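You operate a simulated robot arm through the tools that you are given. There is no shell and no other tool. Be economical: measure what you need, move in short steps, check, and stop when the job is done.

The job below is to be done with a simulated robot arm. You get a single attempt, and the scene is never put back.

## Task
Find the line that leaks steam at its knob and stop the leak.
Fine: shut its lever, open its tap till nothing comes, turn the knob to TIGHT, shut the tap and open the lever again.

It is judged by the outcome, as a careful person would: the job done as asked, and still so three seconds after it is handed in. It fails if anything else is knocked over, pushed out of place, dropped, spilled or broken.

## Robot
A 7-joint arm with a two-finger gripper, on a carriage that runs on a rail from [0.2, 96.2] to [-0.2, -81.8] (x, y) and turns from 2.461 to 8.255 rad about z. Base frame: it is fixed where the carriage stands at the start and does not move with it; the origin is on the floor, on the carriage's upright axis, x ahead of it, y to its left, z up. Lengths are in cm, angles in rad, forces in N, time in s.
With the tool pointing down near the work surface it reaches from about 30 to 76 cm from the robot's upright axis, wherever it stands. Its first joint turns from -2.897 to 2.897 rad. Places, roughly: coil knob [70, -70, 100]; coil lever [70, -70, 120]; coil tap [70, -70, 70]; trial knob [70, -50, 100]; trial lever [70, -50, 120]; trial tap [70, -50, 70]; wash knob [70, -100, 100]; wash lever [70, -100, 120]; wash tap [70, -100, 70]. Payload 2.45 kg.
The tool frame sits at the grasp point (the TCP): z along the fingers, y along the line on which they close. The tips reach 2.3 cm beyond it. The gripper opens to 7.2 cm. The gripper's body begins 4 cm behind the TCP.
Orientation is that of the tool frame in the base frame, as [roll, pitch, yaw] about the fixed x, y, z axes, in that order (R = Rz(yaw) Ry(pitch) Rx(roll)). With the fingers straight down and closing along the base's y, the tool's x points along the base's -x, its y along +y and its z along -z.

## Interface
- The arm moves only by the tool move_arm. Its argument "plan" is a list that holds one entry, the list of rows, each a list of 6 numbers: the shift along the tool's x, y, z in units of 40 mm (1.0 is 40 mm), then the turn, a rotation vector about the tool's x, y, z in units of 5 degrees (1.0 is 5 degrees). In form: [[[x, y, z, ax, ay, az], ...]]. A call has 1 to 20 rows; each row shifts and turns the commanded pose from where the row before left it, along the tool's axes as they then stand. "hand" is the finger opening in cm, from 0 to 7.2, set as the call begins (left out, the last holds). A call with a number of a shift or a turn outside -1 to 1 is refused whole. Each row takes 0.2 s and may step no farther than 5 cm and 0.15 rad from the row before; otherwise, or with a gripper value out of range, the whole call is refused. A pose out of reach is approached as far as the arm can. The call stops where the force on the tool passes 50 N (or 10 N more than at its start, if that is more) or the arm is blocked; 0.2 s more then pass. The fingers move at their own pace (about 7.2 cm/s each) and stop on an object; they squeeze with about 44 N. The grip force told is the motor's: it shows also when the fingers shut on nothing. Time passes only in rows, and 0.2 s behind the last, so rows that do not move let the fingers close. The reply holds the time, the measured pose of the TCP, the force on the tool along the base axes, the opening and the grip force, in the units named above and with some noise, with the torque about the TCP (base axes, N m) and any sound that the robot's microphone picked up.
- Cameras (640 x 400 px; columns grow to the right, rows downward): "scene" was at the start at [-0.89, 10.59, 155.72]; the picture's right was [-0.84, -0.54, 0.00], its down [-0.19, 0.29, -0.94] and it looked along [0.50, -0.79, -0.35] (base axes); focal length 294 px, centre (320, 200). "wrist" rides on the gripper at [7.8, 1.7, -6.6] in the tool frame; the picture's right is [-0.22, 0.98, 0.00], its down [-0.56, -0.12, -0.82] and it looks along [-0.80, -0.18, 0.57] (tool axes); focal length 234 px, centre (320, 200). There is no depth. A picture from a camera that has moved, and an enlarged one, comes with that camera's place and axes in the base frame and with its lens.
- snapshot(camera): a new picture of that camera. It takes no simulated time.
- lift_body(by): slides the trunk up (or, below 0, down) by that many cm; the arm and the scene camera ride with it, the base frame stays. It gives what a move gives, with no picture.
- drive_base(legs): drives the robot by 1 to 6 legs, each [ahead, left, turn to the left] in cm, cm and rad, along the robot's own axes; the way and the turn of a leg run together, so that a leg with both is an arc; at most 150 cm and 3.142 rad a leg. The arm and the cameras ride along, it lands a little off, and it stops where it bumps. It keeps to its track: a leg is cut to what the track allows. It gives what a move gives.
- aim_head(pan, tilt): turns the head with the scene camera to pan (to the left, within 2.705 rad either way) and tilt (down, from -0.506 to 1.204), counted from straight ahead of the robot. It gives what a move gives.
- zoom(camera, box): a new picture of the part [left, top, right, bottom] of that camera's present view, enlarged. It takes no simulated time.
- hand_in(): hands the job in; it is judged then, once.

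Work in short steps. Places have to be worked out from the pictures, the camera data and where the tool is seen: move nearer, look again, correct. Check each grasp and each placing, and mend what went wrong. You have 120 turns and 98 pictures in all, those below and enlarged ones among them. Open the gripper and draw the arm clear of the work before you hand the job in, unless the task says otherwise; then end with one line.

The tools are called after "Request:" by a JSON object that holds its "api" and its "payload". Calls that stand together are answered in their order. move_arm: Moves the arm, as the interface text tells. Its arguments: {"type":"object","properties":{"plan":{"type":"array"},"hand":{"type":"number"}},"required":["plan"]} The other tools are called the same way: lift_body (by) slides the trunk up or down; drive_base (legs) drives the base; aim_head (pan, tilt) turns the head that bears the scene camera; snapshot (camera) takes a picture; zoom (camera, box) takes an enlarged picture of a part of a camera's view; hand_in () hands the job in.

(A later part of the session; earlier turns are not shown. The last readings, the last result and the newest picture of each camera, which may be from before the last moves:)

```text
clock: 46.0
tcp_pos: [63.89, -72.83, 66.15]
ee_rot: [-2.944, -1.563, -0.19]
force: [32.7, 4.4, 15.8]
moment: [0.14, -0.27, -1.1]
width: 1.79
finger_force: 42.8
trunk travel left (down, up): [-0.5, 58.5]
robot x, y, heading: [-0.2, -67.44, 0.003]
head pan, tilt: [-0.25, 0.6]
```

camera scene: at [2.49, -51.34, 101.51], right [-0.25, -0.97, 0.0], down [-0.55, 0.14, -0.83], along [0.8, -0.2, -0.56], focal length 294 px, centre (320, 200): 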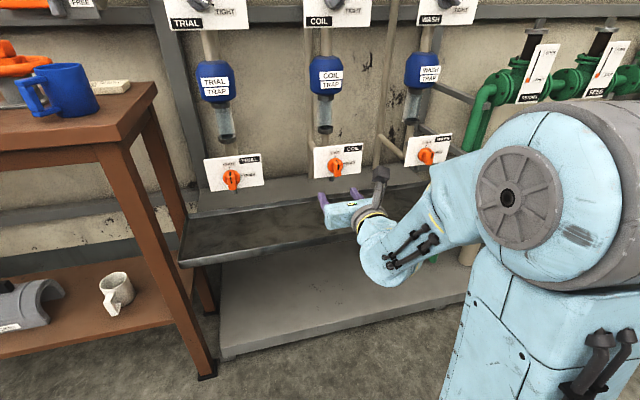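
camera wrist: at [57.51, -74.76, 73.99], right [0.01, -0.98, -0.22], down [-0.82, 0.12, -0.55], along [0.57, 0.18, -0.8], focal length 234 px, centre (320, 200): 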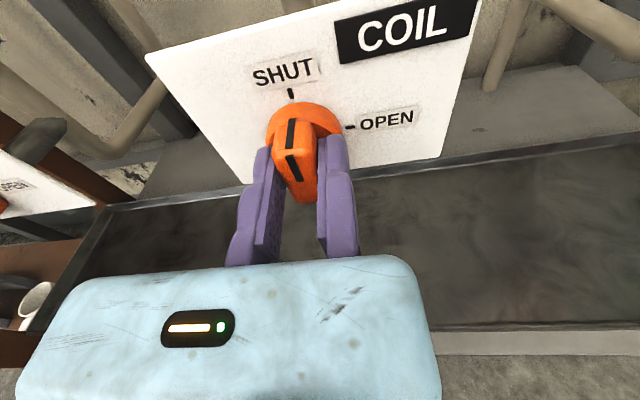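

Forces reverse with tiny shifts; I set the middle and begin turning clockwise 30°, compensating for the offset fin axis.

Request:
{"api": "move_arm", "payload": {"plan": [[[0.04, 0, 0.04, 0, 0, 0], [-0.02, 0, 0, 0, 0, 1], [-0.02, 0, 0, 0, 0, 1], [-0.02, 0, 0, 0, 0, 1], [-0.02, 0, 0, 0, 0, 1], [-0.02, 0, 0, 0, 0, 1], [-0.02, 0, 0, 0, 0, 1]]], "hand": 0}}

Request:
{"api": "snapshot", "payload": {"camera": "wrist"}}

```text
clock: 47.6
tcp_pos: [63.84, -72.79, 65.63]
ee_rot: [-1.599, -1.046, -1.54]
force: [-24.1, 6.9, 0.6]
moment: [-0.03, -0.26, -0.37]
width: 1.78
finger_force: 43.1
trunk travel left (down, up): [-0.5, 58.5]
robot x, y, heading: [-0.29, -67.46, 0.01]
head pan, tilt: [-0.25, 0.6]
```

```text
59 pictures are left
camera wrist: at [57.46, -78.37, 71.59], right [0.0, -0.74, -0.68], down [-0.83, 0.38, -0.41], along [0.56, 0.56, -0.61], focal length 234 px, centre (320, 200)
```

wrist: 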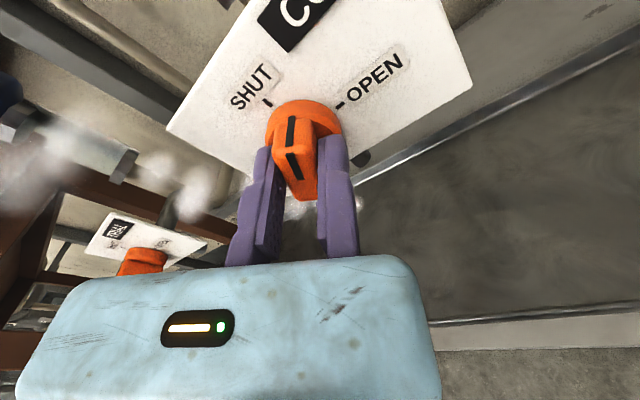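

The tap turns and steam starts to vent from its spout. I continue to the full 90°.

Request:
{"api": "move_arm", "payload": {"plan": [[[-0.02, 0, -0.02, 0, 0, 1], [-0.02, 0, 0, 0, 0, 1], [-0.02, 0, 0, 0, 0, 1], [-0.02, 0, 0, 0, 0, 1], [-0.02, 0, 0, 0, 0, 1], [-0.02, 0, 0, 0, 0, 1], [-0.02, 0, 0, 0, 0, 1], [-0.02, 0, 0, 0, 0, 1], [-0.02, 0, 0, 0, 0, 1], [-0.02, 0, 0, 0, 0, 1], [-0.02, 0, 0, 0, 0, 1], [-0.02, 0, 0, 0, 0, 1]]], "hand": 0}}

Request:
{"api": "snapshot", "payload": {"camera": "wrist"}}

Request:
{"api": "snapshot", "payload": {"camera": "scene"}}

```text
clock: 50.2
tcp_pos: [63.84, -72.1, 65.12]
ee_rot: [-1.587, 0.004, -1.565]
force: [-19.4, -16.8, -25.7]
moment: [-0.08, -0.88, 0.82]
width: 1.78
finger_force: 43.5
trunk travel left (down, up): [-0.5, 58.5]
robot x, y, heading: [-0.24, -67.65, -0.003]
head pan, tilt: [-0.25, 0.6]
```

```text
58 pictures are left
camera wrist: at [57.35, -80.03, 63.38], right [-0.02, 0.22, -0.98], down [-0.82, 0.56, 0.14], along [0.57, 0.8, 0.17], focal length 234 px, centre (320, 200)
```

wrist: 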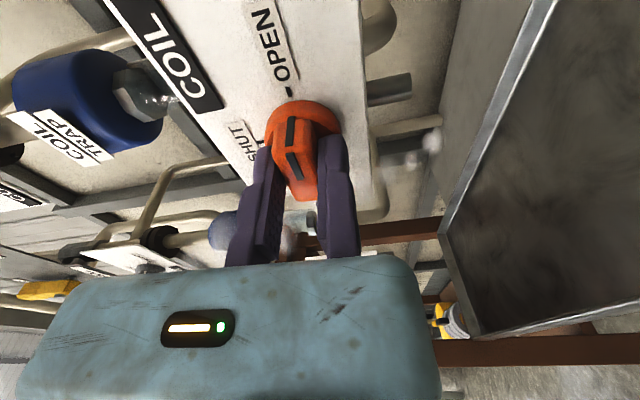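

```text
57 pictures are left
camera scene: at [2.56, -51.42, 101.5], right [-0.25, -0.97, 0.0], down [-0.55, 0.14, -0.82], along [0.8, -0.2, -0.57], focal length 294 px, centre (320, 200)
```

scene: 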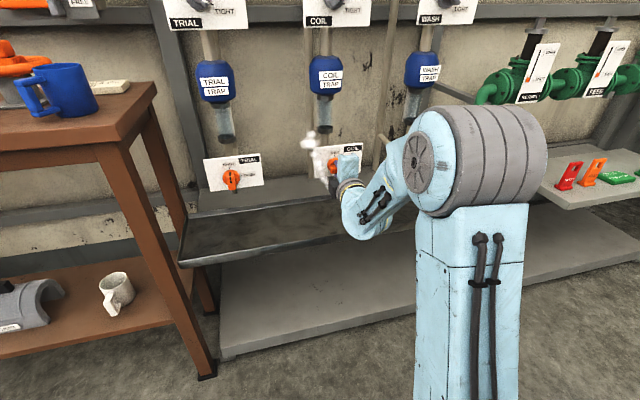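

The tap index is at OPEN and steam vents. I release, draw straight back, roll −45° for the knob and raise the trunk while it vents.

Request:
{"api": "move_arm", "payload": {"plan": [[[0, 0, 0, 0, 0, 0], [0, 0, 0, 0, 0, 0], [0, 0.03, -0.4, 0, 0, 0], [0, 0, -0.8, 0, 0, 0], [0, 0, -0.8, 0, 0, 0], [0, 0, -0.8, 0, 0, 0], [0, 0, -0.8, 0, 0, -1], [0, 0, 0, 0, 0, -1], [0, 0, 0, 0, 0, -1], [0, 0, 0, 0, 0, -1], [0, 0, 0, 0, 0, -1], [0, 0, 0, 0, 0, -1], [0, 0, 0, 0, 0, -1], [0, 0, 0, 0, 0, -1], [0, 0, 0, 0, 0, -1]]], "hand": 5}}

Request:
{"api": "lift_body", "payload": {"by": 37}}

Request:
{"api": "snapshot", "payload": {"camera": "wrist"}}

Request:
{"api": "snapshot", "payload": {"camera": "scene"}}

```text
clock: 53.4
tcp_pos: [49.74, -72.07, 65.37]
ee_rot: [-1.588, -0.786, -1.55]
force: [-1.0, 0.2, -0.1]
moment: [-0.01, -0.01, 0.01]
width: 5.0
finger_force: 0.0
trunk travel left (down, up): [-0.5, 58.5]
robot x, y, heading: [0.01, -67.57, 0.006]
head pan, tilt: [-0.25, 0.6]
```

```text
clock: 57.0
tcp_pos: [49.72, -72.18, 102.36]
ee_rot: [-1.589, -0.782, -1.55]
force: [-0.5, 0.1, 0.3]
moment: [0.02, 0.05, -0.01]
width: 5.0
finger_force: 0.1
trunk travel left (down, up): [-37.5, 21.5]
robot x, y, heading: [0.04, -67.4, -0.001]
head pan, tilt: [-0.25, 0.6]
```

```text
56 pictures are left
camera wrist: at [43.22, -79.0, 106.64], right [-0.01, -0.54, -0.84], down [-0.83, 0.48, -0.3], along [0.56, 0.7, -0.45], focal length 234 px, centre (320, 200)
```

wrist: 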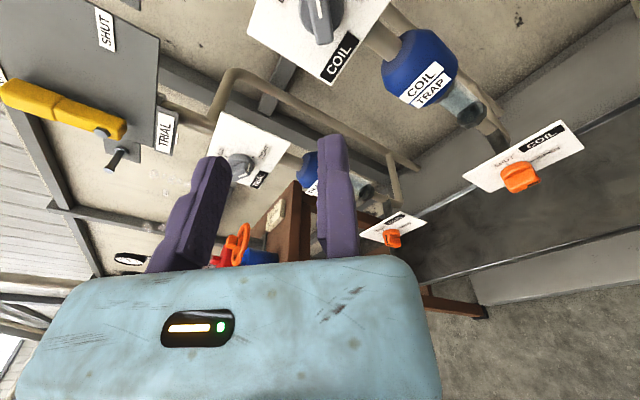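

```text
55 pictures are left
camera scene: at [2.52, -51.34, 138.5], right [-0.25, -0.97, 0.0], down [-0.55, 0.14, -0.83], along [0.8, -0.2, -0.56], focal length 294 px, centre (320, 200)
```

scene: 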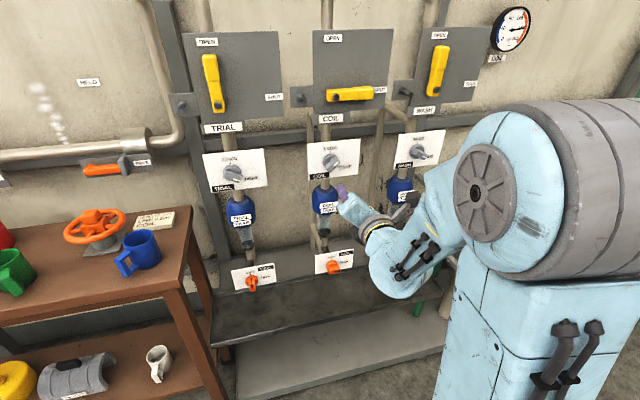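

Venting appears to have stopped at both tap and knob. I enlarge to confirm and read the knob.

Request:
{"api": "zoom", "payload": {"camera": "scene", "box": [290, 240, 386, 300]}}

Request:
{"api": "zoom", "payload": {"camera": "scene", "box": [290, 130, 386, 190]}}

```text
6.67 times, centred on (338, 270) of scene
camera zoom: at [2.52, -51.34, 138.5], right [-0.25, -0.97, 0.0], down [-0.55, 0.14, -0.83], along [0.8, -0.2, -0.56], focal length 1960 px, centre (200, -267)
```

zoom: 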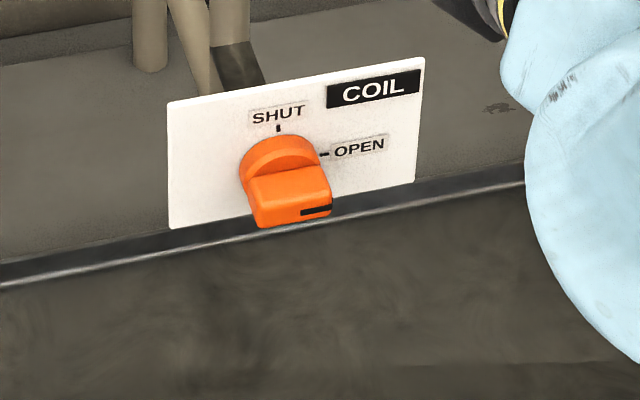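

```text
6.67 times, centred on (338, 160) of scene
camera zoom: at [2.52, -51.34, 138.5], right [-0.25, -0.97, 0.0], down [-0.55, 0.14, -0.83], along [0.8, -0.2, -0.56], focal length 1960 px, centre (200, 467)
```

zoom: 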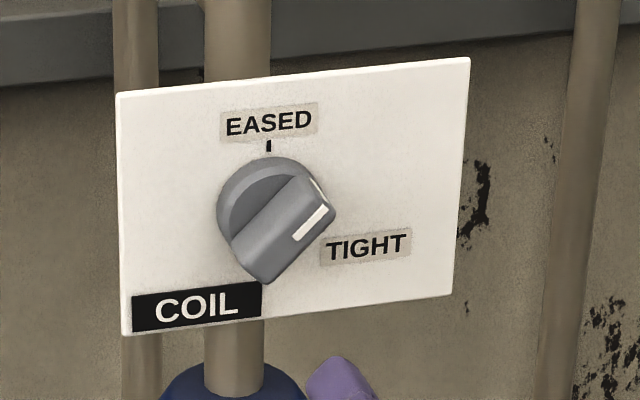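

Nothing comes from tap or knob any more. The knob fin is at 45°, axis roughly (y −71.3, z 103.5); I move closer for a better fix.

Request:
{"api": "move_arm", "payload": {"plan": [[[0, 0, 0.7, 0, 0, 0], [0, 0, 0.7, 0, 0, 0], [0, 0, 0.7, 0, 0, 0]]], "hand": 5}}

Request:
{"api": "snapshot", "payload": {"camera": "wrist"}}

Request:
{"api": "zoom", "payload": {"camera": "scene", "box": [290, 130, 386, 190]}}

```text
clock: 57.8
tcp_pos: [58.17, -72.07, 102.18]
ee_rot: [-1.589, -0.786, -1.55]
force: [-0.2, 0.2, 0.2]
moment: [0.0, 0.01, -0.03]
width: 5.0
finger_force: 0.0
trunk travel left (down, up): [-37.5, 21.5]
robot x, y, heading: [-0.02, -67.72, -0.001]
head pan, tilt: [-0.25, 0.6]
```

```text
52 pictures are left
camera wrist: at [51.77, -78.97, 106.56], right [-0.01, -0.54, -0.84], down [-0.83, 0.48, -0.3], along [0.56, 0.7, -0.45], focal length 234 px, centre (320, 200)
```

wrist: 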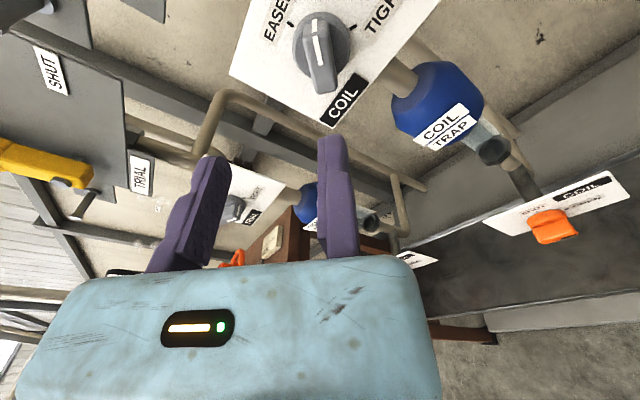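

```text
6.67 times, centred on (338, 160) of scene
camera zoom: at [2.49, -51.34, 138.5], right [-0.25, -0.97, 0.0], down [-0.55, 0.14, -0.83], along [0.8, -0.2, -0.56], focal length 1960 px, centre (200, 467)
```

zoom: 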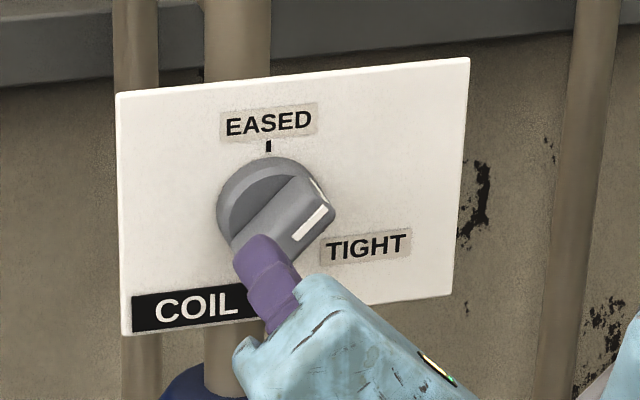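

Triangulation: fin front x ≈ 69, axis ≈ (y −71.9, z 102.2), fin parallel to the fingers. I shift 1.2 cm so the fixed finger clears the fin's lower-right face and advance to x ≈ 65.

Request:
{"api": "move_arm", "payload": {"plan": [[[0, 0.3, 0, 0, 0, 0], [0, 0, 0.5, 0, 0, 0], [0, 0, 0.5, 0, 0, 0], [0, 0, 0.5, 0, 0, 0]]], "hand": 5}}

Request:
{"api": "snapshot", "payload": {"camera": "wrist"}}

Request:
{"api": "zoom", "payload": {"camera": "scene", "box": [290, 130, 386, 190]}}

```text
clock: 58.8
tcp_pos: [63.97, -72.97, 101.31]
ee_rot: [-1.588, -0.784, -1.551]
force: [-0.3, 0.3, 0.1]
moment: [0.01, 0.03, -0.03]
width: 5.01
finger_force: 0.1
trunk travel left (down, up): [-37.5, 21.5]
robot x, y, heading: [-0.22, -67.75, -0.002]
head pan, tilt: [-0.25, 0.6]
```

```text
50 pictures are left
camera wrist: at [57.6, -79.74, 105.6], right [-0.01, -0.53, -0.84], down [-0.83, 0.48, -0.3], along [0.56, 0.7, -0.44], focal length 234 px, centre (320, 200)
```

wrist: 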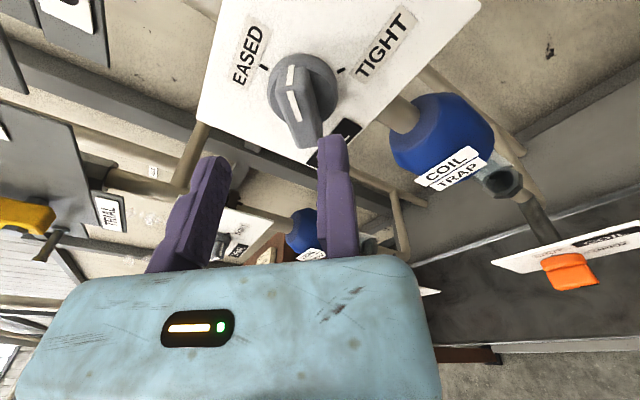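

```text
6.67 times, centred on (338, 160) of scene
camera zoom: at [2.49, -51.34, 138.5], right [-0.25, -0.97, 0.0], down [-0.55, 0.14, -0.83], along [0.8, -0.2, -0.56], focal length 1960 px, centre (200, 467)
```

zoom: 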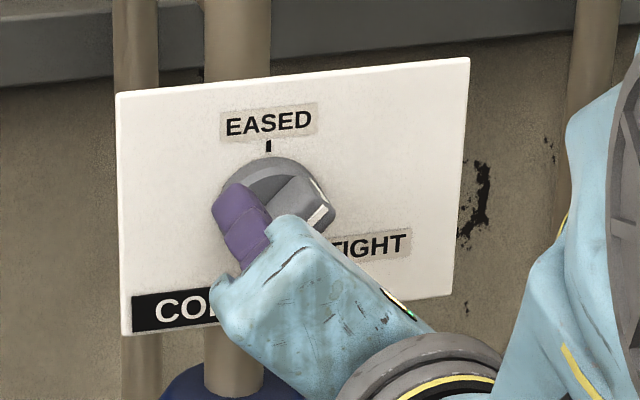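

The fixed finger is just beside the fin. I add 2 mm clearance and advance 2 cm.

Request:
{"api": "move_arm", "payload": {"plan": [[[0, 0.06, 0, 0, 0, 0], [0, 0, 0.25, 0, 0, 0], [0, 0, 0.25, 0, 0, 0]]], "hand": 5}}

Request:
{"api": "snapshot", "payload": {"camera": "wrist"}}

```text
clock: 59.6
tcp_pos: [65.98, -72.96, 101.2]
ee_rot: [-1.586, -0.784, -1.55]
force: [-0.5, 0.5, 0.3]
moment: [0.0, 0.0, -0.01]
width: 5.02
finger_force: 0.1
trunk travel left (down, up): [-37.5, 21.5]
robot x, y, heading: [-0.06, -67.7, -0.003]
head pan, tilt: [-0.25, 0.6]
```

```text
48 pictures are left
camera wrist: at [59.59, -79.92, 105.45], right [-0.01, -0.54, -0.84], down [-0.83, 0.48, -0.3], along [0.56, 0.7, -0.45], focal length 234 px, centre (320, 200)
```

wrist: 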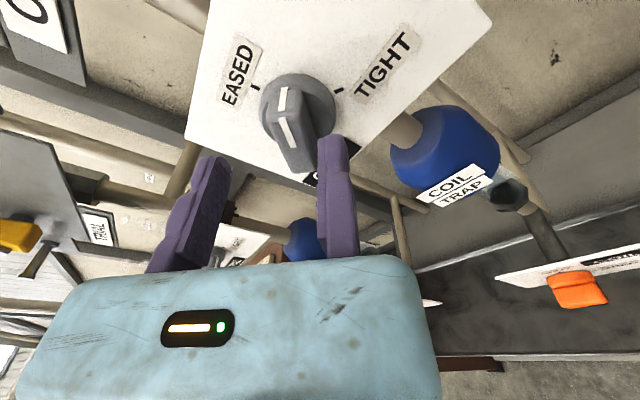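

Compared with the tap grasp I need about 7 mm more; then close.

Request:
{"api": "move_arm", "payload": {"plan": [[[0, 0, 0.18, 0, 0, 0]]], "hand": 5}}

Request:
{"api": "move_arm", "payload": {"plan": [[[0, 0, 0, 0, 0, 0], [0, 0, 0, 0, 0, 0], [0, 0, 0, 0, 0, 0], [0, 0, 0, 0, 0, 0]]], "hand": 0}}

Request:
{"api": "snapshot", "payload": {"camera": "wrist"}}

```text
clock: 60.0
tcp_pos: [66.78, -72.99, 101.15]
ee_rot: [-1.59, -0.783, -1.552]
force: [0.0, -0.1, -0.3]
moment: [0.0, -0.01, -0.02]
width: 4.98
finger_force: 0.0
trunk travel left (down, up): [-37.5, 21.5]
robot x, y, heading: [0.09, -67.42, 0.0]
head pan, tilt: [-0.25, 0.6]
```

```text
clock: 61.0
tcp_pos: [66.83, -72.63, 101.46]
ee_rot: [-1.579, -0.786, -1.553]
force: [13.4, 15.4, 26.3]
moment: [0.11, 0.12, 0.65]
width: 1.79
finger_force: 42.8
trunk travel left (down, up): [-37.5, 21.5]
robot x, y, heading: [-0.05, -67.83, 0.001]
head pan, tilt: [-0.25, 0.6]
```

```text
47 pictures are left
camera wrist: at [60.37, -79.57, 105.66], right [0.0, -0.54, -0.84], down [-0.83, 0.47, -0.3], along [0.56, 0.7, -0.44], focal length 234 px, centre (320, 200)
```

wrist: 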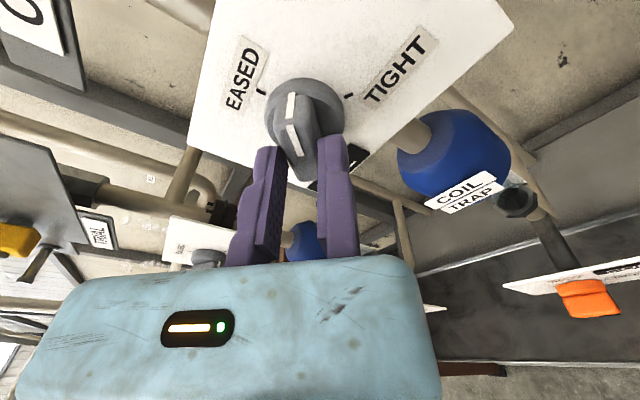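

Knob gripped (1.8 cm). I relieve the side load and turn 45° clockwise, then check the index against the TIGHT tick.

Request:
{"api": "move_arm", "payload": {"plan": [[[0, -0.1, 0, 0, 0, 0], [-0.02, 0, 0, 0, 0, 1], [-0.02, 0, 0, 0, 0, 1], [-0.02, 0, 0, 0, 0, 1], [-0.02, 0, 0, 0, 0, 1], [-0.02, 0, 0, 0, 0, 1], [-0.02, 0, 0, 0, 0, 1], [-0.02, 0, 0, 0, 0, 1], [-0.02, 0, 0, 0, 0, 1], [-0.02, 0, 0, 0, 0, 1]]], "hand": 0}}

Request:
{"api": "snapshot", "payload": {"camera": "wrist"}}

```text
clock: 63.2
tcp_pos: [66.69, -72.05, 101.12]
ee_rot: [-1.586, 0.002, -1.564]
force: [1.0, 3.5, 8.0]
moment: [-0.04, -0.28, 1.07]
width: 1.78
finger_force: 43.0
trunk travel left (down, up): [-37.5, 21.5]
robot x, y, heading: [-0.24, -67.4, 0.001]
head pan, tilt: [-0.25, 0.6]
```

```text
46 pictures are left
camera wrist: at [60.27, -79.97, 99.39], right [-0.01, 0.22, -0.98], down [-0.82, 0.55, 0.14], along [0.57, 0.8, 0.17], focal length 234 px, centre (320, 200)
```

wrist: 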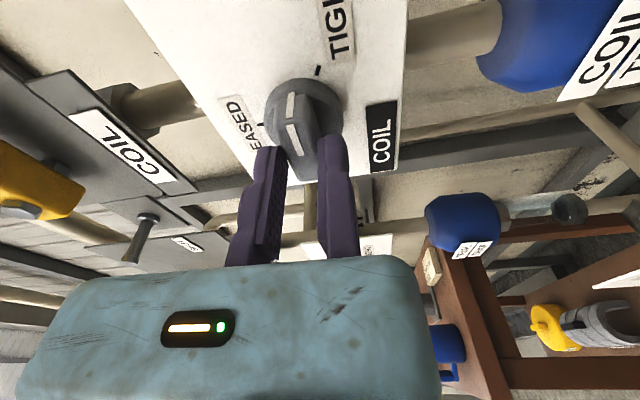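

The TIGHT tick is still about 20° to the right of the index (against the tap's aligned view). I turn 20° more.

Request:
{"api": "move_arm", "payload": {"plan": [[[-0.02, 0, 0, 0, 0, 1], [-0.02, 0, 0, 0, 0, 1], [-0.02, 0, 0, 0, 0, 1], [-0.02, 0, 0, 0, 0, 1]]], "hand": 0}}

Request:
{"api": "snapshot", "payload": {"camera": "wrist"}}

Request:
{"api": "zoom", "payload": {"camera": "scene", "box": [290, 130, 386, 190]}}

```text
clock: 64.2
tcp_pos: [66.83, -71.63, 101.21]
ee_rot: [-1.585, 0.352, -1.567]
force: [2.2, 3.4, 1.2]
moment: [-0.05, -0.5, 1.07]
width: 1.75
finger_force: 43.3
trunk travel left (down, up): [-37.5, 21.5]
robot x, y, heading: [-0.04, -67.2, 0.002]
head pan, tilt: [-0.25, 0.6]
```

```text
45 pictures are left
camera wrist: at [60.23, -78.6, 96.85], right [-0.01, 0.54, -0.84], down [-0.82, 0.48, 0.32], along [0.57, 0.69, 0.44], focal length 234 px, centre (320, 200)
```

wrist: 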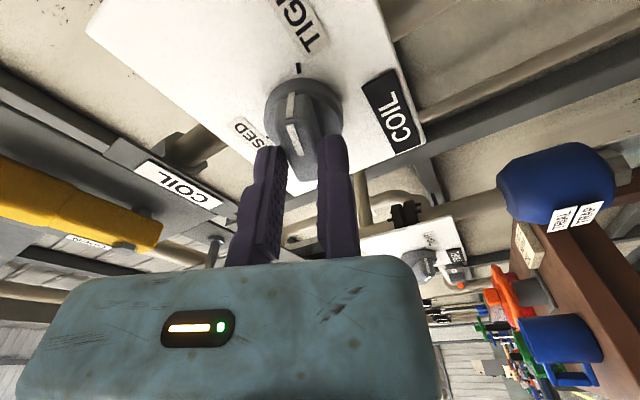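

```text
6.67 times, centred on (338, 160) of scene
camera zoom: at [2.53, -51.3, 138.5], right [-0.25, -0.97, 0.0], down [-0.55, 0.14, -0.83], along [0.8, -0.2, -0.56], focal length 1960 px, centre (200, 467)
```

zoom: 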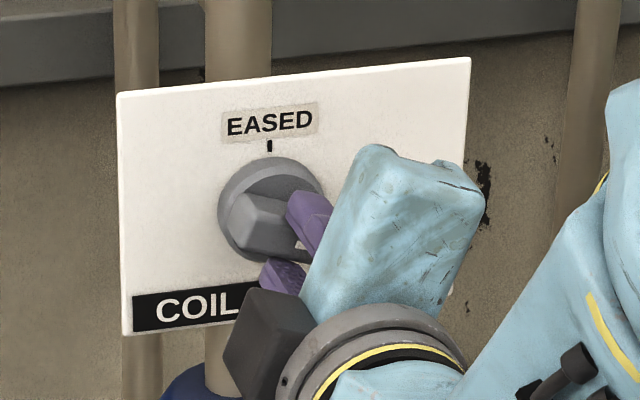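

About 8–10° remain. I turn 8° more and zoom in.

Request:
{"api": "move_arm", "payload": {"plan": [[[-0.02, 0, 0, 0, 0, 1], [-0.01, 0, 0, 0, 0, 0.6]]], "hand": 0}}

Request:
{"api": "zoom", "payload": {"camera": "wrist", "box": [216, 30, 408, 150]}}

```text
clock: 64.8
tcp_pos: [66.87, -71.5, 101.22]
ee_rot: [-1.585, 0.49, -1.569]
force: [-1.4, 2.9, -1.1]
moment: [-0.03, -0.69, 1.01]
width: 1.78
finger_force: 43.2
trunk travel left (down, up): [-37.5, 21.5]
robot x, y, heading: [-0.14, -67.43, -0.003]
head pan, tilt: [-0.25, 0.6]
```

```text
3.33 times, centred on (312, 90) of wrist
camera zoom: at [60.21, -77.81, 96.01], right [-0.01, 0.65, -0.76], down [-0.82, 0.43, 0.38], along [0.58, 0.63, 0.53], focal length 781 px, centre (347, 567)
```

zoom: 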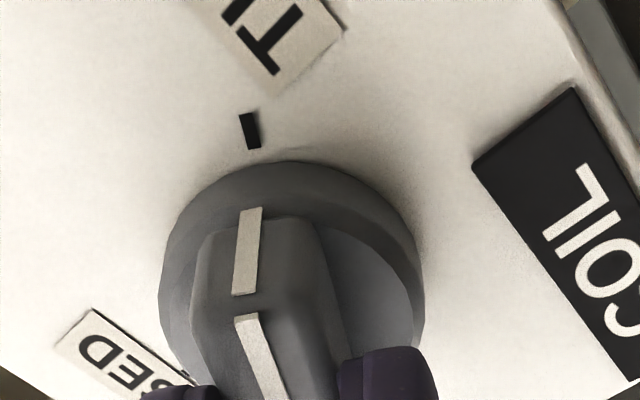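

The index lines up with the TIGHT tick. I release, draw back and check from the scene camera.

Request:
{"api": "move_arm", "payload": {"plan": [[[0, 0, 0, 0, 0, 0], [0, 0, 0, 0, 0, 0], [0, 0.03, -0.4, 0, 0, 0], [0, 0, -0.8, 0, 0, 0], [0, 0, -0.8, 0, 0, 0], [0, 0, -0.8, 0, 0, 0], [0, 0, -0.8, 0, 0, 0], [0, 0, -0.5, 0, 0, 0]]], "hand": 5}}

Request:
{"api": "zoom", "payload": {"camera": "scene", "box": [190, 130, 446, 290]}}

Request:
{"api": "zoom", "payload": {"camera": "scene", "box": [290, 130, 386, 190]}}

Request:
{"api": "zoom", "payload": {"camera": "scene", "box": [190, 140, 286, 200]}}

```text
clock: 66.6
tcp_pos: [50.39, -71.76, 101.31]
ee_rot: [-1.584, 0.492, -1.569]
force: [0.4, 0.3, -0.8]
moment: [0.02, -0.05, -0.02]
width: 4.99
finger_force: 0.0
trunk travel left (down, up): [-37.5, 21.5]
robot x, y, heading: [-0.2, -67.59, 0.003]
head pan, tilt: [-0.25, 0.6]
```

```text
2.50 times, centred on (318, 210) of scene
camera zoom: at [2.54, -51.34, 138.5], right [-0.25, -0.97, 0.0], down [-0.55, 0.14, -0.82], along [0.8, -0.2, -0.57], focal length 735 px, centre (325, 175)
```

zoom: 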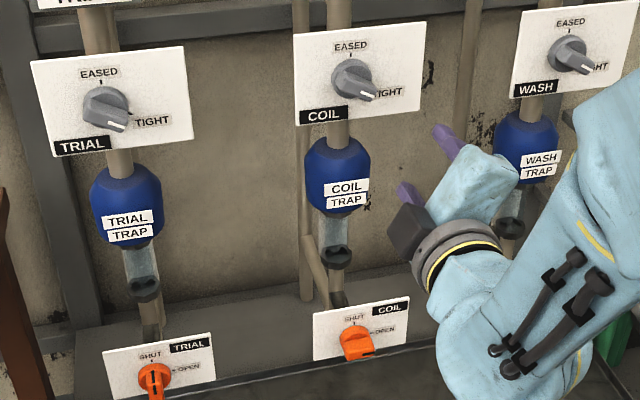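

```text
6.67 times, centred on (338, 160) of scene
camera zoom: at [2.54, -51.34, 138.5], right [-0.25, -0.97, 0.0], down [-0.55, 0.14, -0.82], along [0.8, -0.2, -0.57], focal length 1960 px, centre (200, 467)
```

zoom: 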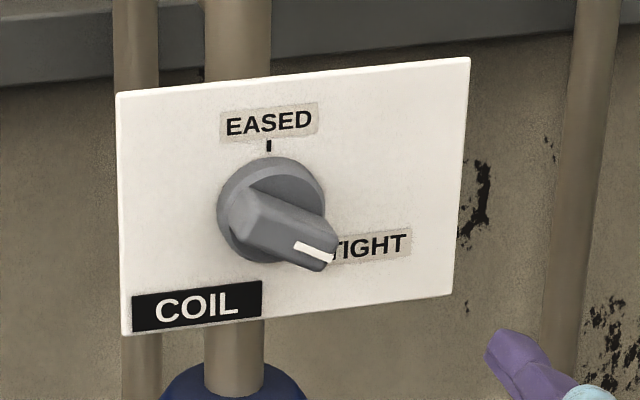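

```text
6.67 times, centred on (238, 170) of scene
camera zoom: at [2.54, -51.34, 138.5], right [-0.25, -0.97, 0.0], down [-0.55, 0.14, -0.82], along [0.8, -0.2, -0.57], focal length 1960 px, centre (867, 400)
```

zoom: 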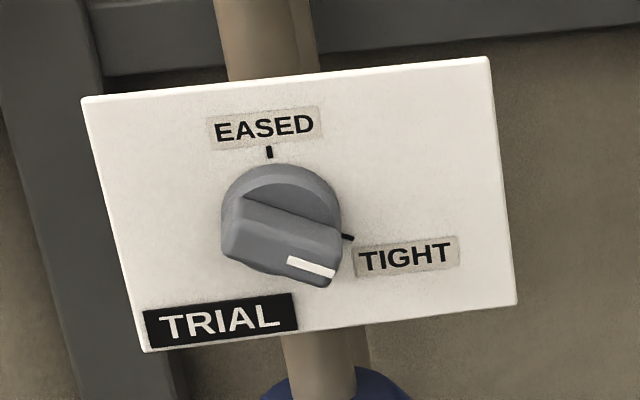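

Coil's index matches the neighbours' TIGHT position. Next, shut the tap: roll back to match its horizontal fin and lower the trunk 36.5 cm.

Request:
{"api": "move_arm", "payload": {"plan": [[[0, 0, 0, 0, 0, -1], [0, 0, 0, 0, 0, -1], [0, 0, 0, 0, 0, -1], [0, 0, 0, 0, 0, -1], [0, 0, 0, 0, 0, -1], [0, 0, 0, 0, 0, -0.64]]], "hand": 5}}

Request:
{"api": "lift_body", "payload": {"by": -36.5}}

Request:
{"api": "snapshot", "payload": {"camera": "wrist"}}

Request:
{"api": "zoom", "payload": {"camera": "scene", "box": [290, 125, 386, 185]}}

```text
clock: 68.0
tcp_pos: [50.29, -71.76, 101.43]
ee_rot: [-1.583, -0.004, -1.563]
force: [-0.9, -0.4, 0.9]
moment: [0.03, 0.01, 0.01]
width: 5.03
finger_force: 0.1
trunk travel left (down, up): [-37.5, 21.5]
robot x, y, heading: [-0.54, -67.48, 0.006]
head pan, tilt: [-0.25, 0.6]
```

```text
clock: 71.5
tcp_pos: [50.25, -71.69, 64.79]
ee_rot: [-1.582, -0.002, -1.562]
force: [-0.7, -0.3, 0.0]
moment: [0.0, 0.0, -0.01]
width: 5.01
finger_force: 0.1
trunk travel left (down, up): [-1.0, 58.0]
robot x, y, heading: [-0.15, -67.31, 0.004]
head pan, tilt: [-0.25, 0.6]
```

```text
39 pictures are left
camera wrist: at [43.85, -79.67, 63.08], right [-0.01, 0.22, -0.98], down [-0.82, 0.55, 0.13], along [0.57, 0.8, 0.17], focal length 234 px, centre (320, 200)
```

wrist: 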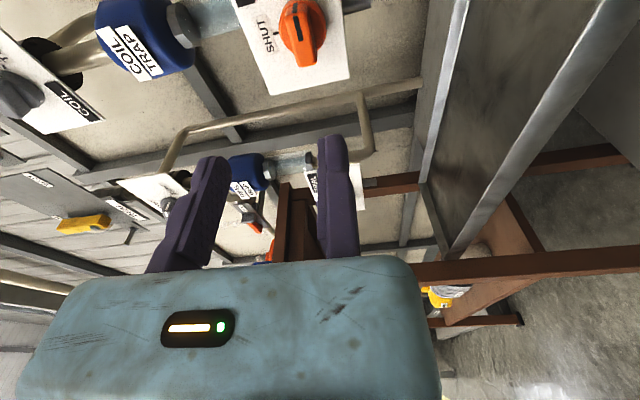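

```text
6.67 times, centred on (338, 155) of scene
camera zoom: at [2.52, -51.34, 102.01], right [-0.25, -0.97, 0.0], down [-0.55, 0.14, -0.83], along [0.8, -0.2, -0.56], focal length 1960 px, centre (200, 500)
```

zoom: 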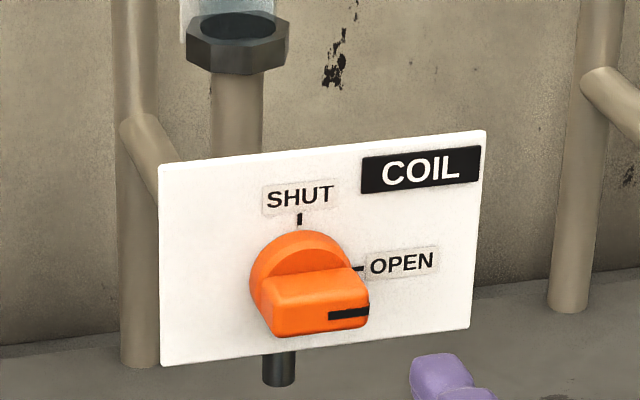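

Nothing drips. TCP height 64.8 suits a grasp with the fixed finger under the fin; I advance to x ≈ 61.5 and check.

Request:
{"api": "move_arm", "payload": {"plan": [[[0, 0, 0.7, 0, 0, 0], [0, 0, 0.7, 0, 0, 0], [0, 0, 0.7, 0, 0, 0], [0, 0, 0.7, 0, 0, 0]]], "hand": 5}}

Request:
{"api": "snapshot", "payload": {"camera": "wrist"}}

```text
clock: 72.5
tcp_pos: [61.58, -71.5, 64.55]
ee_rot: [-1.582, -0.003, -1.563]
force: [-0.5, -0.4, -0.2]
moment: [0.0, -0.01, 0.03]
width: 4.99
finger_force: 0.0
trunk travel left (down, up): [-1.0, 58.0]
robot x, y, heading: [0.07, -67.49, -0.001]
head pan, tilt: [-0.25, 0.6]
```

```text
37 pictures are left
camera wrist: at [55.18, -79.49, 62.85], right [-0.01, 0.22, -0.98], down [-0.82, 0.55, 0.13], along [0.57, 0.8, 0.17], focal length 234 px, centre (320, 200)
```

wrist: 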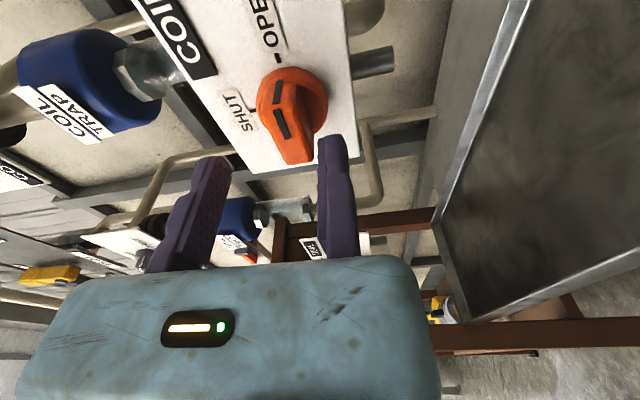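

Clear gap to the fin. I advance 2.1 cm, centre, and close.

Request:
{"api": "move_arm", "payload": {"plan": [[[0.1, 0, 0.26, 0, 0, 0], [0, 0, 0.26, 0, 0, 0]]], "hand": 5}}

Request:
{"api": "move_arm", "payload": {"plan": [[[0, 0, 0, 0, 0, 0], [0, 0, 0, 0, 0, 0], [0, 0, 0, 0, 0, 0], [0, 0, 0, 0, 0, 0]]], "hand": 0}}

Request:
{"api": "snapshot", "payload": {"camera": "wrist"}}

```text
clock: 73.1
tcp_pos: [63.74, -71.99, 64.48]
ee_rot: [-1.583, -0.002, -1.562]
force: [0.3, -0.4, 0.5]
moment: [0.0, -0.02, 0.04]
width: 5.0
finger_force: 0.1
trunk travel left (down, up): [-1.0, 58.0]
robot x, y, heading: [-0.17, -67.43, 0.001]
head pan, tilt: [-0.25, 0.6]
```

```text
clock: 74.1
tcp_pos: [63.71, -71.83, 65.17]
ee_rot: [-1.571, -0.002, -1.564]
force: [16.9, 0.3, 39.9]
moment: [-0.01, -0.26, -0.06]
width: 1.8
finger_force: 42.9
trunk travel left (down, up): [-1.0, 58.0]
robot x, y, heading: [-0.18, -67.8, -0.004]
head pan, tilt: [-0.25, 0.6]
```

```text
36 pictures are left
camera wrist: at [57.24, -79.85, 63.31], right [0.0, 0.22, -0.98], down [-0.82, 0.55, 0.12], along [0.57, 0.8, 0.18], focal length 234 px, centre (320, 200)
```

wrist: 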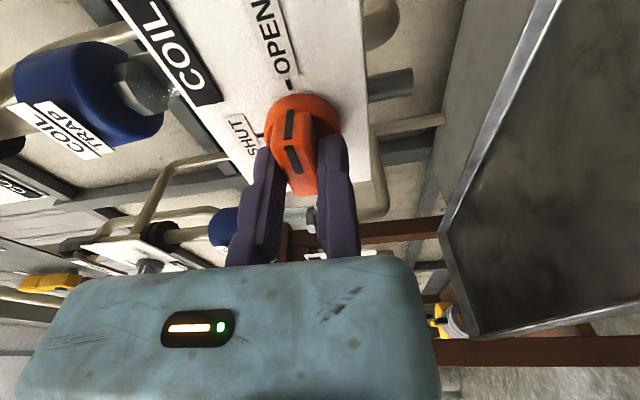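

Gripped. I relieve the 40 N side load and turn 90° counter-clockwise to SHUT.

Request:
{"api": "move_arm", "payload": {"plan": [[[0, -0.16, 0, 0, 0, 0], [0.02, 0, 0, 0, 0, -1], [0.02, 0, 0, 0, 0, -1], [0.02, 0, 0, 0, 0, -1], [0.02, 0, 0, 0, 0, -1], [0.02, 0, 0, 0, 0, -1], [0.02, 0, 0, 0, 0, -1], [0.02, 0, 0, 0, 0, -1], [0.02, 0, 0, 0, 0, -1], [0.02, 0, 0, 0, 0, -1], [0.02, 0, 0, 0, 0, -1], [0.02, 0, 0, 0, 0, -1], [0.02, 0, 0, 0, 0, -1], [0.02, 0, 0, 0, 0, -1], [0.02, 0, 0, 0, 0, -1], [0.02, 0, 0, 0, 0, -1], [0.02, 0, 0, 0, 0, -1], [0.02, 0, 0, 0, 0, -1], [0.02, 0, 0, 0, 0, -1]]], "hand": 0}}

Request:
{"api": "zoom", "payload": {"camera": "wrist", "box": [216, 70, 408, 190]}}

```text
clock: 78.1
tcp_pos: [63.71, -72.83, 65.98]
ee_rot: [2.814, -1.556, 0.339]
force: [-9.6, 17.3, -17.8]
moment: [0.05, 0.72, -0.18]
width: 1.8
finger_force: 43.4
trunk travel left (down, up): [-1.0, 58.0]
robot x, y, heading: [-0.32, -67.56, -0.003]
head pan, tilt: [-0.25, 0.6]
```

```text
3.33 times, centred on (312, 130) of wrist
camera zoom: at [57.3, -74.73, 73.81], right [0.01, -0.98, -0.21], down [-0.83, 0.11, -0.55], along [0.56, 0.18, -0.81], focal length 781 px, centre (347, 433)
```

zoom: 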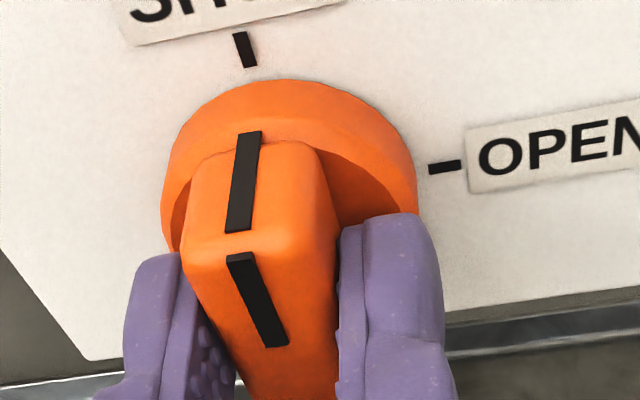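

SHUT aligned. I release, back out, close the fingers and raise the trunk for the lever.

Request:
{"api": "move_arm", "payload": {"plan": [[[0, 0, 0, 0, 0, 0], [0, 0, 0, 0, 0, 0], [0, 0.03, -0.4, 0, 0, 0], [0, 0, -0.8, 0, 0, 0], [0, 0, -0.8, 0, 0, 0], [0, 0, -0.8, 0, 0, 0], [0, 0, -0.8, 0, 0, 0]]], "hand": 5}}

Request:
{"api": "lift_body", "payload": {"by": 50}}

Request:
{"api": "snapshot", "payload": {"camera": "wrist"}}

Request:
{"api": "snapshot", "payload": {"camera": "scene"}}

```text
clock: 79.7
tcp_pos: [49.45, -73.2, 66.23]
ee_rot: [2.902, -1.561, 0.249]
force: [-0.3, -0.1, 0.4]
moment: [0.01, -0.01, 0.0]
width: 5.01
finger_force: 0.0
trunk travel left (down, up): [-1.0, 58.0]
robot x, y, heading: [-0.21, -67.39, 0.002]
head pan, tilt: [-0.25, 0.6]
```

```text
refused: 50 is not a number from -40 to 40
```

```text
34 pictures are left
camera wrist: at [43.01, -75.03, 73.96], right [0.01, -0.98, -0.21], down [-0.83, 0.12, -0.55], along [0.56, 0.18, -0.81], focal length 234 px, centre (320, 200)
```

wrist: 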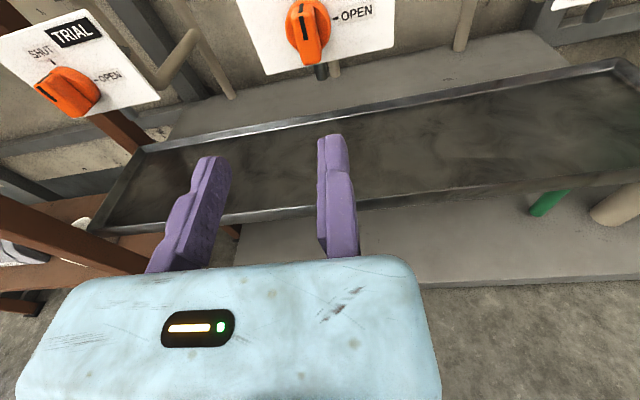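

```text
33 pictures are left
camera scene: at [2.53, -51.34, 102.0], right [-0.25, -0.97, 0.0], down [-0.55, 0.14, -0.83], along [0.8, -0.2, -0.56], focal length 294 px, centre (320, 200)
```

scene: 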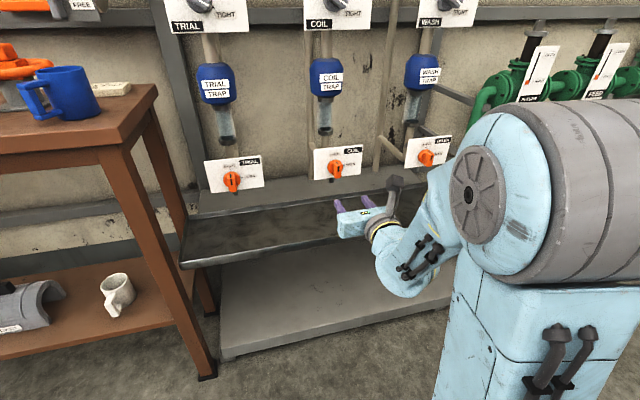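

Lifts are limited to 40 cm; I do it in two, then place the closed fingers at y ≈ −78, z ≈ 116, x ≈ 58 to look.

Request:
{"api": "lift_body", "payload": {"by": 40}}

Request:
{"api": "lift_body", "payload": {"by": 10}}

Request:
{"api": "move_arm", "payload": {"plan": [[[0, 0.6, 0, 0, 0, 0], [0, 0.6, 0, 0, 0, 0], [0, 0, 0.8, 0, 0, 0], [0, 0, 0.8, 0, 0, 0], [0, 0, 0.5, 0, 0, 0]]], "hand": 0}}

Request:
{"api": "snapshot", "payload": {"camera": "wrist"}}

Request:
{"api": "snapshot", "payload": {"camera": "scene"}}

```text
clock: 83.5
tcp_pos: [49.45, -73.29, 106.18]
ee_rot: [2.944, -1.559, 0.205]
force: [-0.9, -0.7, 0.0]
moment: [0.03, 0.01, -0.02]
width: 5.0
finger_force: 0.1
trunk travel left (down, up): [-41.0, 18.0]
robot x, y, heading: [-0.1, -67.77, -0.003]
head pan, tilt: [-0.25, 0.6]
```

```text
clock: 84.9
tcp_pos: [49.58, -73.18, 116.29]
ee_rot: [2.946, -1.559, 0.206]
force: [-0.1, 0.4, -0.8]
moment: [0.0, 0.0, 0.0]
width: 4.97
finger_force: 0.0
trunk travel left (down, up): [-51.0, 8.0]
robot x, y, heading: [-0.04, -67.83, 0.001]
head pan, tilt: [-0.25, 0.6]
```

```text
clock: 86.1
tcp_pos: [58.01, -77.81, 116.17]
ee_rot: [2.999, -1.561, 0.152]
force: [0.1, -0.5, 0.0]
moment: [-0.01, 0.02, 0.04]
width: 0.0
finger_force: 28.6
trunk travel left (down, up): [-51.0, 8.0]
robot x, y, heading: [0.26, -67.78, 0.002]
head pan, tilt: [-0.25, 0.6]
```

```text
32 pictures are left
camera wrist: at [51.6, -79.71, 123.93], right [0.01, -0.98, -0.22], down [-0.83, 0.12, -0.55], along [0.56, 0.18, -0.81], focal length 234 px, centre (320, 200)
```

wrist: 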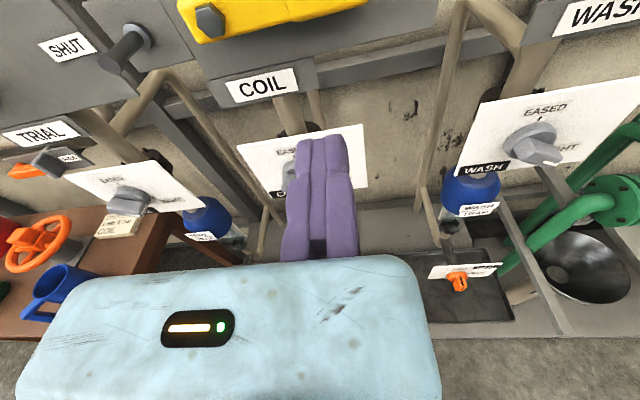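

```text
31 pictures are left
camera scene: at [2.52, -51.34, 152.0], right [-0.25, -0.97, 0.0], down [-0.55, 0.14, -0.83], along [0.8, -0.2, -0.56], focal length 294 px, centre (320, 200)
```

scene: 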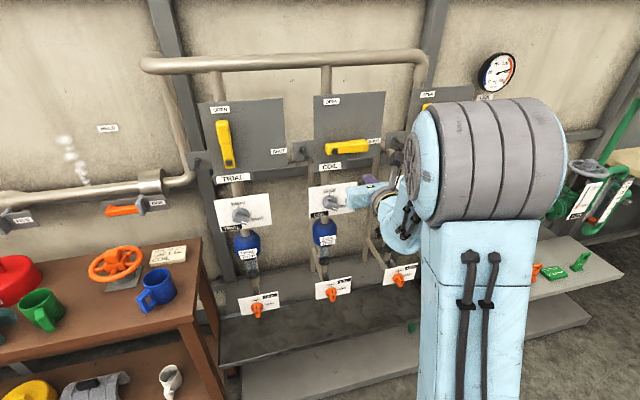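

The lever is horizontal at z ≈ 120.4. I advance with the fingers just beneath it, then sweep it up to about 60° left.

Request:
{"api": "move_arm", "payload": {"plan": [[[0.15, 0, 0.7, 0, 0, 0], [0.15, 0, 0.7, 0, 0, 0], [0, 0, 0.62, 0, 0, 0]]], "hand": 0}}

Request:
{"api": "snapshot", "payload": {"camera": "wrist"}}

```text
clock: 86.9
tcp_pos: [65.89, -77.73, 116.98]
ee_rot: [2.938, -1.557, 0.211]
force: [-0.1, 1.1, -0.8]
moment: [0.01, -0.02, 0.03]
width: 0.02
finger_force: 28.3
trunk travel left (down, up): [-51.0, 8.0]
robot x, y, heading: [0.05, -67.61, -0.001]
head pan, tilt: [-0.25, 0.6]
```

```text
30 pictures are left
camera wrist: at [59.55, -79.72, 124.84], right [0.01, -0.98, -0.22], down [-0.83, 0.12, -0.55], along [0.56, 0.18, -0.81], focal length 234 px, centre (320, 200)
```

wrist: 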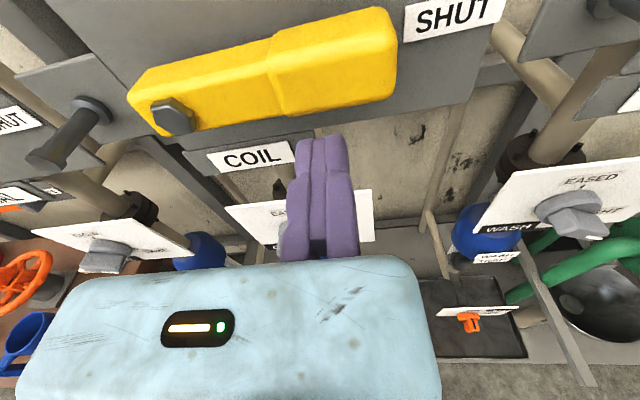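

Finger sits under the lever's thick end. I sweep up along the arc.

Request:
{"api": "move_arm", "payload": {"plan": [[[0.3, 0.1, 0, 0, 0, 0], [0.235, 0.0375, 0, 0, 0, 0], [0.235, 0.0375, 0, 0, 0, 0], [0.2375, -0.024, 0, 0, 0, 0], [0.2375, -0.024, 0, 0, 0, 0], [0.223, -0.085, 0, 0, 0, 0], [0.223, -0.085, 0, 0, 0, 0], [0.193, -0.139, 0, 0, 0, 0], [0.193, -0.139, 0, 0, 0, 0], [0.151, -0.185, 0, 0, 0, 0], [0.151, -0.185, 0, 0, 0, 0], [0.0975, -0.2175, 0, 0, 0, 0], [0.0975, -0.2175, 0, 0, 0, 0], [0.02, -0.1, 0, 0, 0, 0]]], "hand": 0}}

Request:
{"api": "snapshot", "payload": {"camera": "wrist"}}

```text
clock: 89.9
tcp_pos: [66.16, -73.92, 127.24]
ee_rot: [-3.127, -1.553, -0.019]
force: [1.0, -35.6, -17.6]
moment: [-0.3, 0.39, -0.84]
width: 0.0
finger_force: 28.5
trunk travel left (down, up): [-51.0, 8.0]
robot x, y, heading: [-0.4, -67.77, -0.001]
head pan, tilt: [-0.25, 0.6]
```

```text
29 pictures are left
camera wrist: at [59.73, -75.82, 135.02], right [-0.01, -0.98, -0.22], down [-0.83, 0.13, -0.55], along [0.56, 0.18, -0.81], focal length 234 px, centre (320, 200)
```

wrist: 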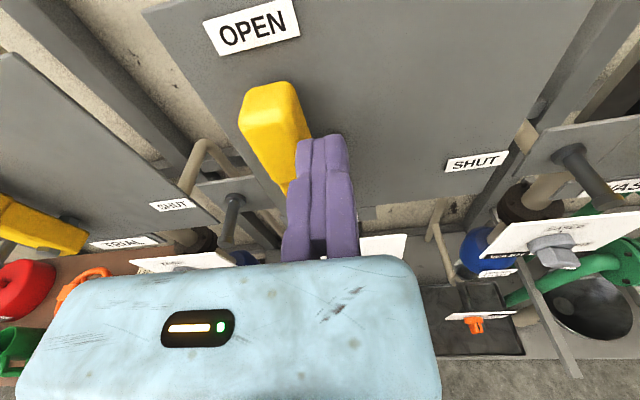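

The 36 N side reaction says the lever is against its OPEN stop. I move off to the right, draw well back and check everything.

Request:
{"api": "move_arm", "payload": {"plan": [[[0, 0.4, 0, 0, 0, 0], [0, 0.2, -0.7, 0, 0, 0], [0, 0, -1, 0, 0, 0], [0, 0, -1, 0, 0, 0], [0, 0, -1, 0, 0, 0], [0, 0.8, 0, 0, 0, 0], [0, 0.8, 0, 0, 0, 0], [0, 0.8, 0, 0, 0, 0]]], "hand": 5}}

Request:
{"api": "snapshot", "payload": {"camera": "scene"}}

Request:
{"api": "zoom", "payload": {"camera": "scene", "box": [190, 80, 446, 240]}}

Request:
{"api": "zoom", "payload": {"camera": "scene", "box": [190, 170, 446, 330]}}

```text
clock: 91.7
tcp_pos: [51.36, -84.95, 127.77]
ee_rot: [2.958, -1.559, 0.19]
force: [0.0, -0.2, 0.1]
moment: [-0.01, 0.03, -0.04]
width: 5.01
finger_force: 0.0
trunk travel left (down, up): [-51.0, 8.0]
robot x, y, heading: [-0.14, -67.78, 0.004]
head pan, tilt: [-0.25, 0.6]
```

```text
28 pictures are left
camera scene: at [2.51, -51.34, 152.0], right [-0.25, -0.97, 0.0], down [-0.55, 0.14, -0.83], along [0.8, -0.2, -0.56], focal length 294 px, centre (320, 200)
```

scene: 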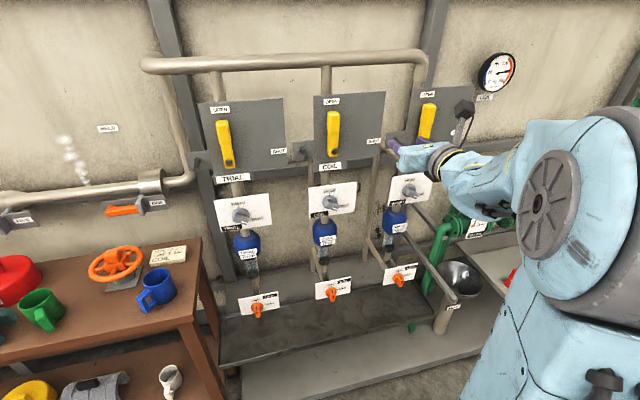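

```text
2.50 times, centred on (318, 160) of scene
camera zoom: at [2.51, -51.34, 152.0], right [-0.25, -0.97, 0.0], down [-0.55, 0.14, -0.83], along [0.8, -0.2, -0.56], focal length 735 px, centre (325, 300)
```

zoom: 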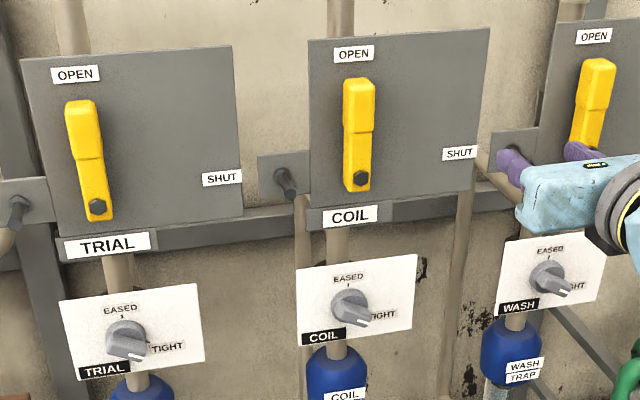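

```text
2.50 times, centred on (318, 250) of scene
camera zoom: at [2.51, -51.34, 152.0], right [-0.25, -0.97, 0.0], down [-0.55, 0.14, -0.83], along [0.8, -0.2, -0.56], focal length 735 px, centre (325, 75)
```

zoom: 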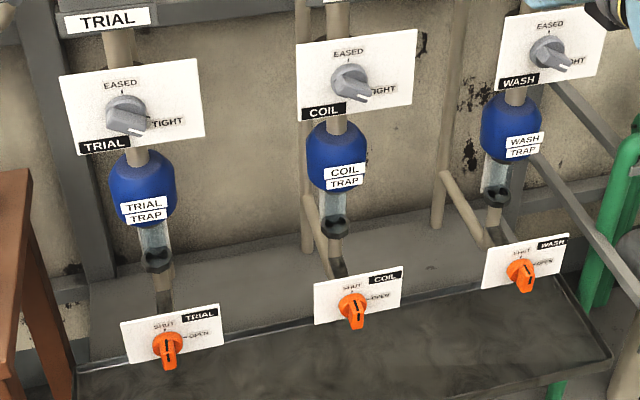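

All looks right: lever up, knob TIGHT, tap SHUT, no steam. I let a few seconds pass with the arm drawn back and check once more closely.

Request:
{"api": "move_arm", "payload": {"plan": [[[0, 0, -0.5, 0, 0, 0], [0, 0, 0, 0, 0, 0], [0, 0, 0, 0, 0, 0], [0, 0, 0, 0, 0, 0], [0, 0, 0, 0, 0, 0], [0, 0, 0, 0, 0, 0], [0, 0, 0, 0, 0, 0], [0, 0, 0, 0, 0, 0], [0, 0, 0, 0, 0, 0], [0, 0, 0, 0, 0, 0], [0, 0, 0, 0, 0, 0], [0, 0, 0, 0, 0, 0]]], "hand": 5}}

Request:
{"api": "zoom", "payload": {"camera": "scene", "box": [290, 80, 410, 155]}}

Request:
{"api": "zoom", "payload": {"camera": "scene", "box": [290, 170, 450, 310]}}

```text
clock: 94.3
tcp_pos: [49.19, -85.06, 127.67]
ee_rot: [2.944, -1.559, 0.206]
force: [-0.6, -0.8, 0.1]
moment: [0.0, -0.01, 0.01]
width: 4.97
finger_force: 0.1
trunk travel left (down, up): [-51.0, 8.0]
robot x, y, heading: [-0.23, -67.74, -0.001]
head pan, tilt: [-0.25, 0.6]
```

```text
5.33 times, centred on (350, 118) of scene
camera zoom: at [2.52, -51.34, 152.0], right [-0.25, -0.97, 0.0], down [-0.55, 0.14, -0.83], along [0.8, -0.2, -0.56], focal length 1568 px, centre (160, 640)
```

zoom: 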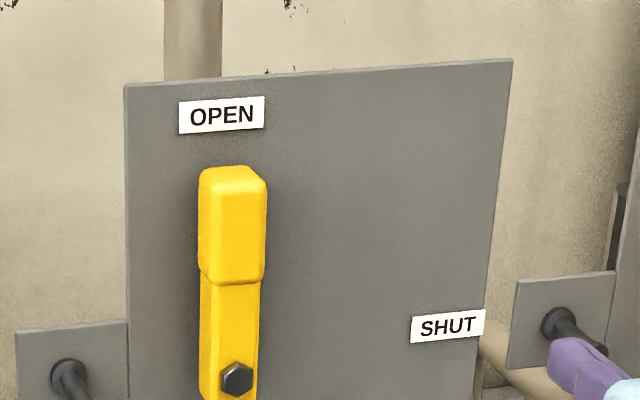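

```text
2.86 times, centred on (370, 240) of scene
camera zoom: at [2.52, -51.34, 152.0], right [-0.25, -0.97, 0.0], down [-0.55, 0.14, -0.83], along [0.8, -0.2, -0.56], focal length 840 px, centre (177, 86)
```

zoom: 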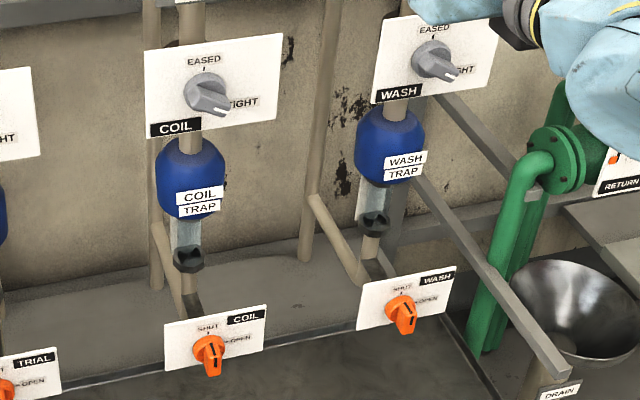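

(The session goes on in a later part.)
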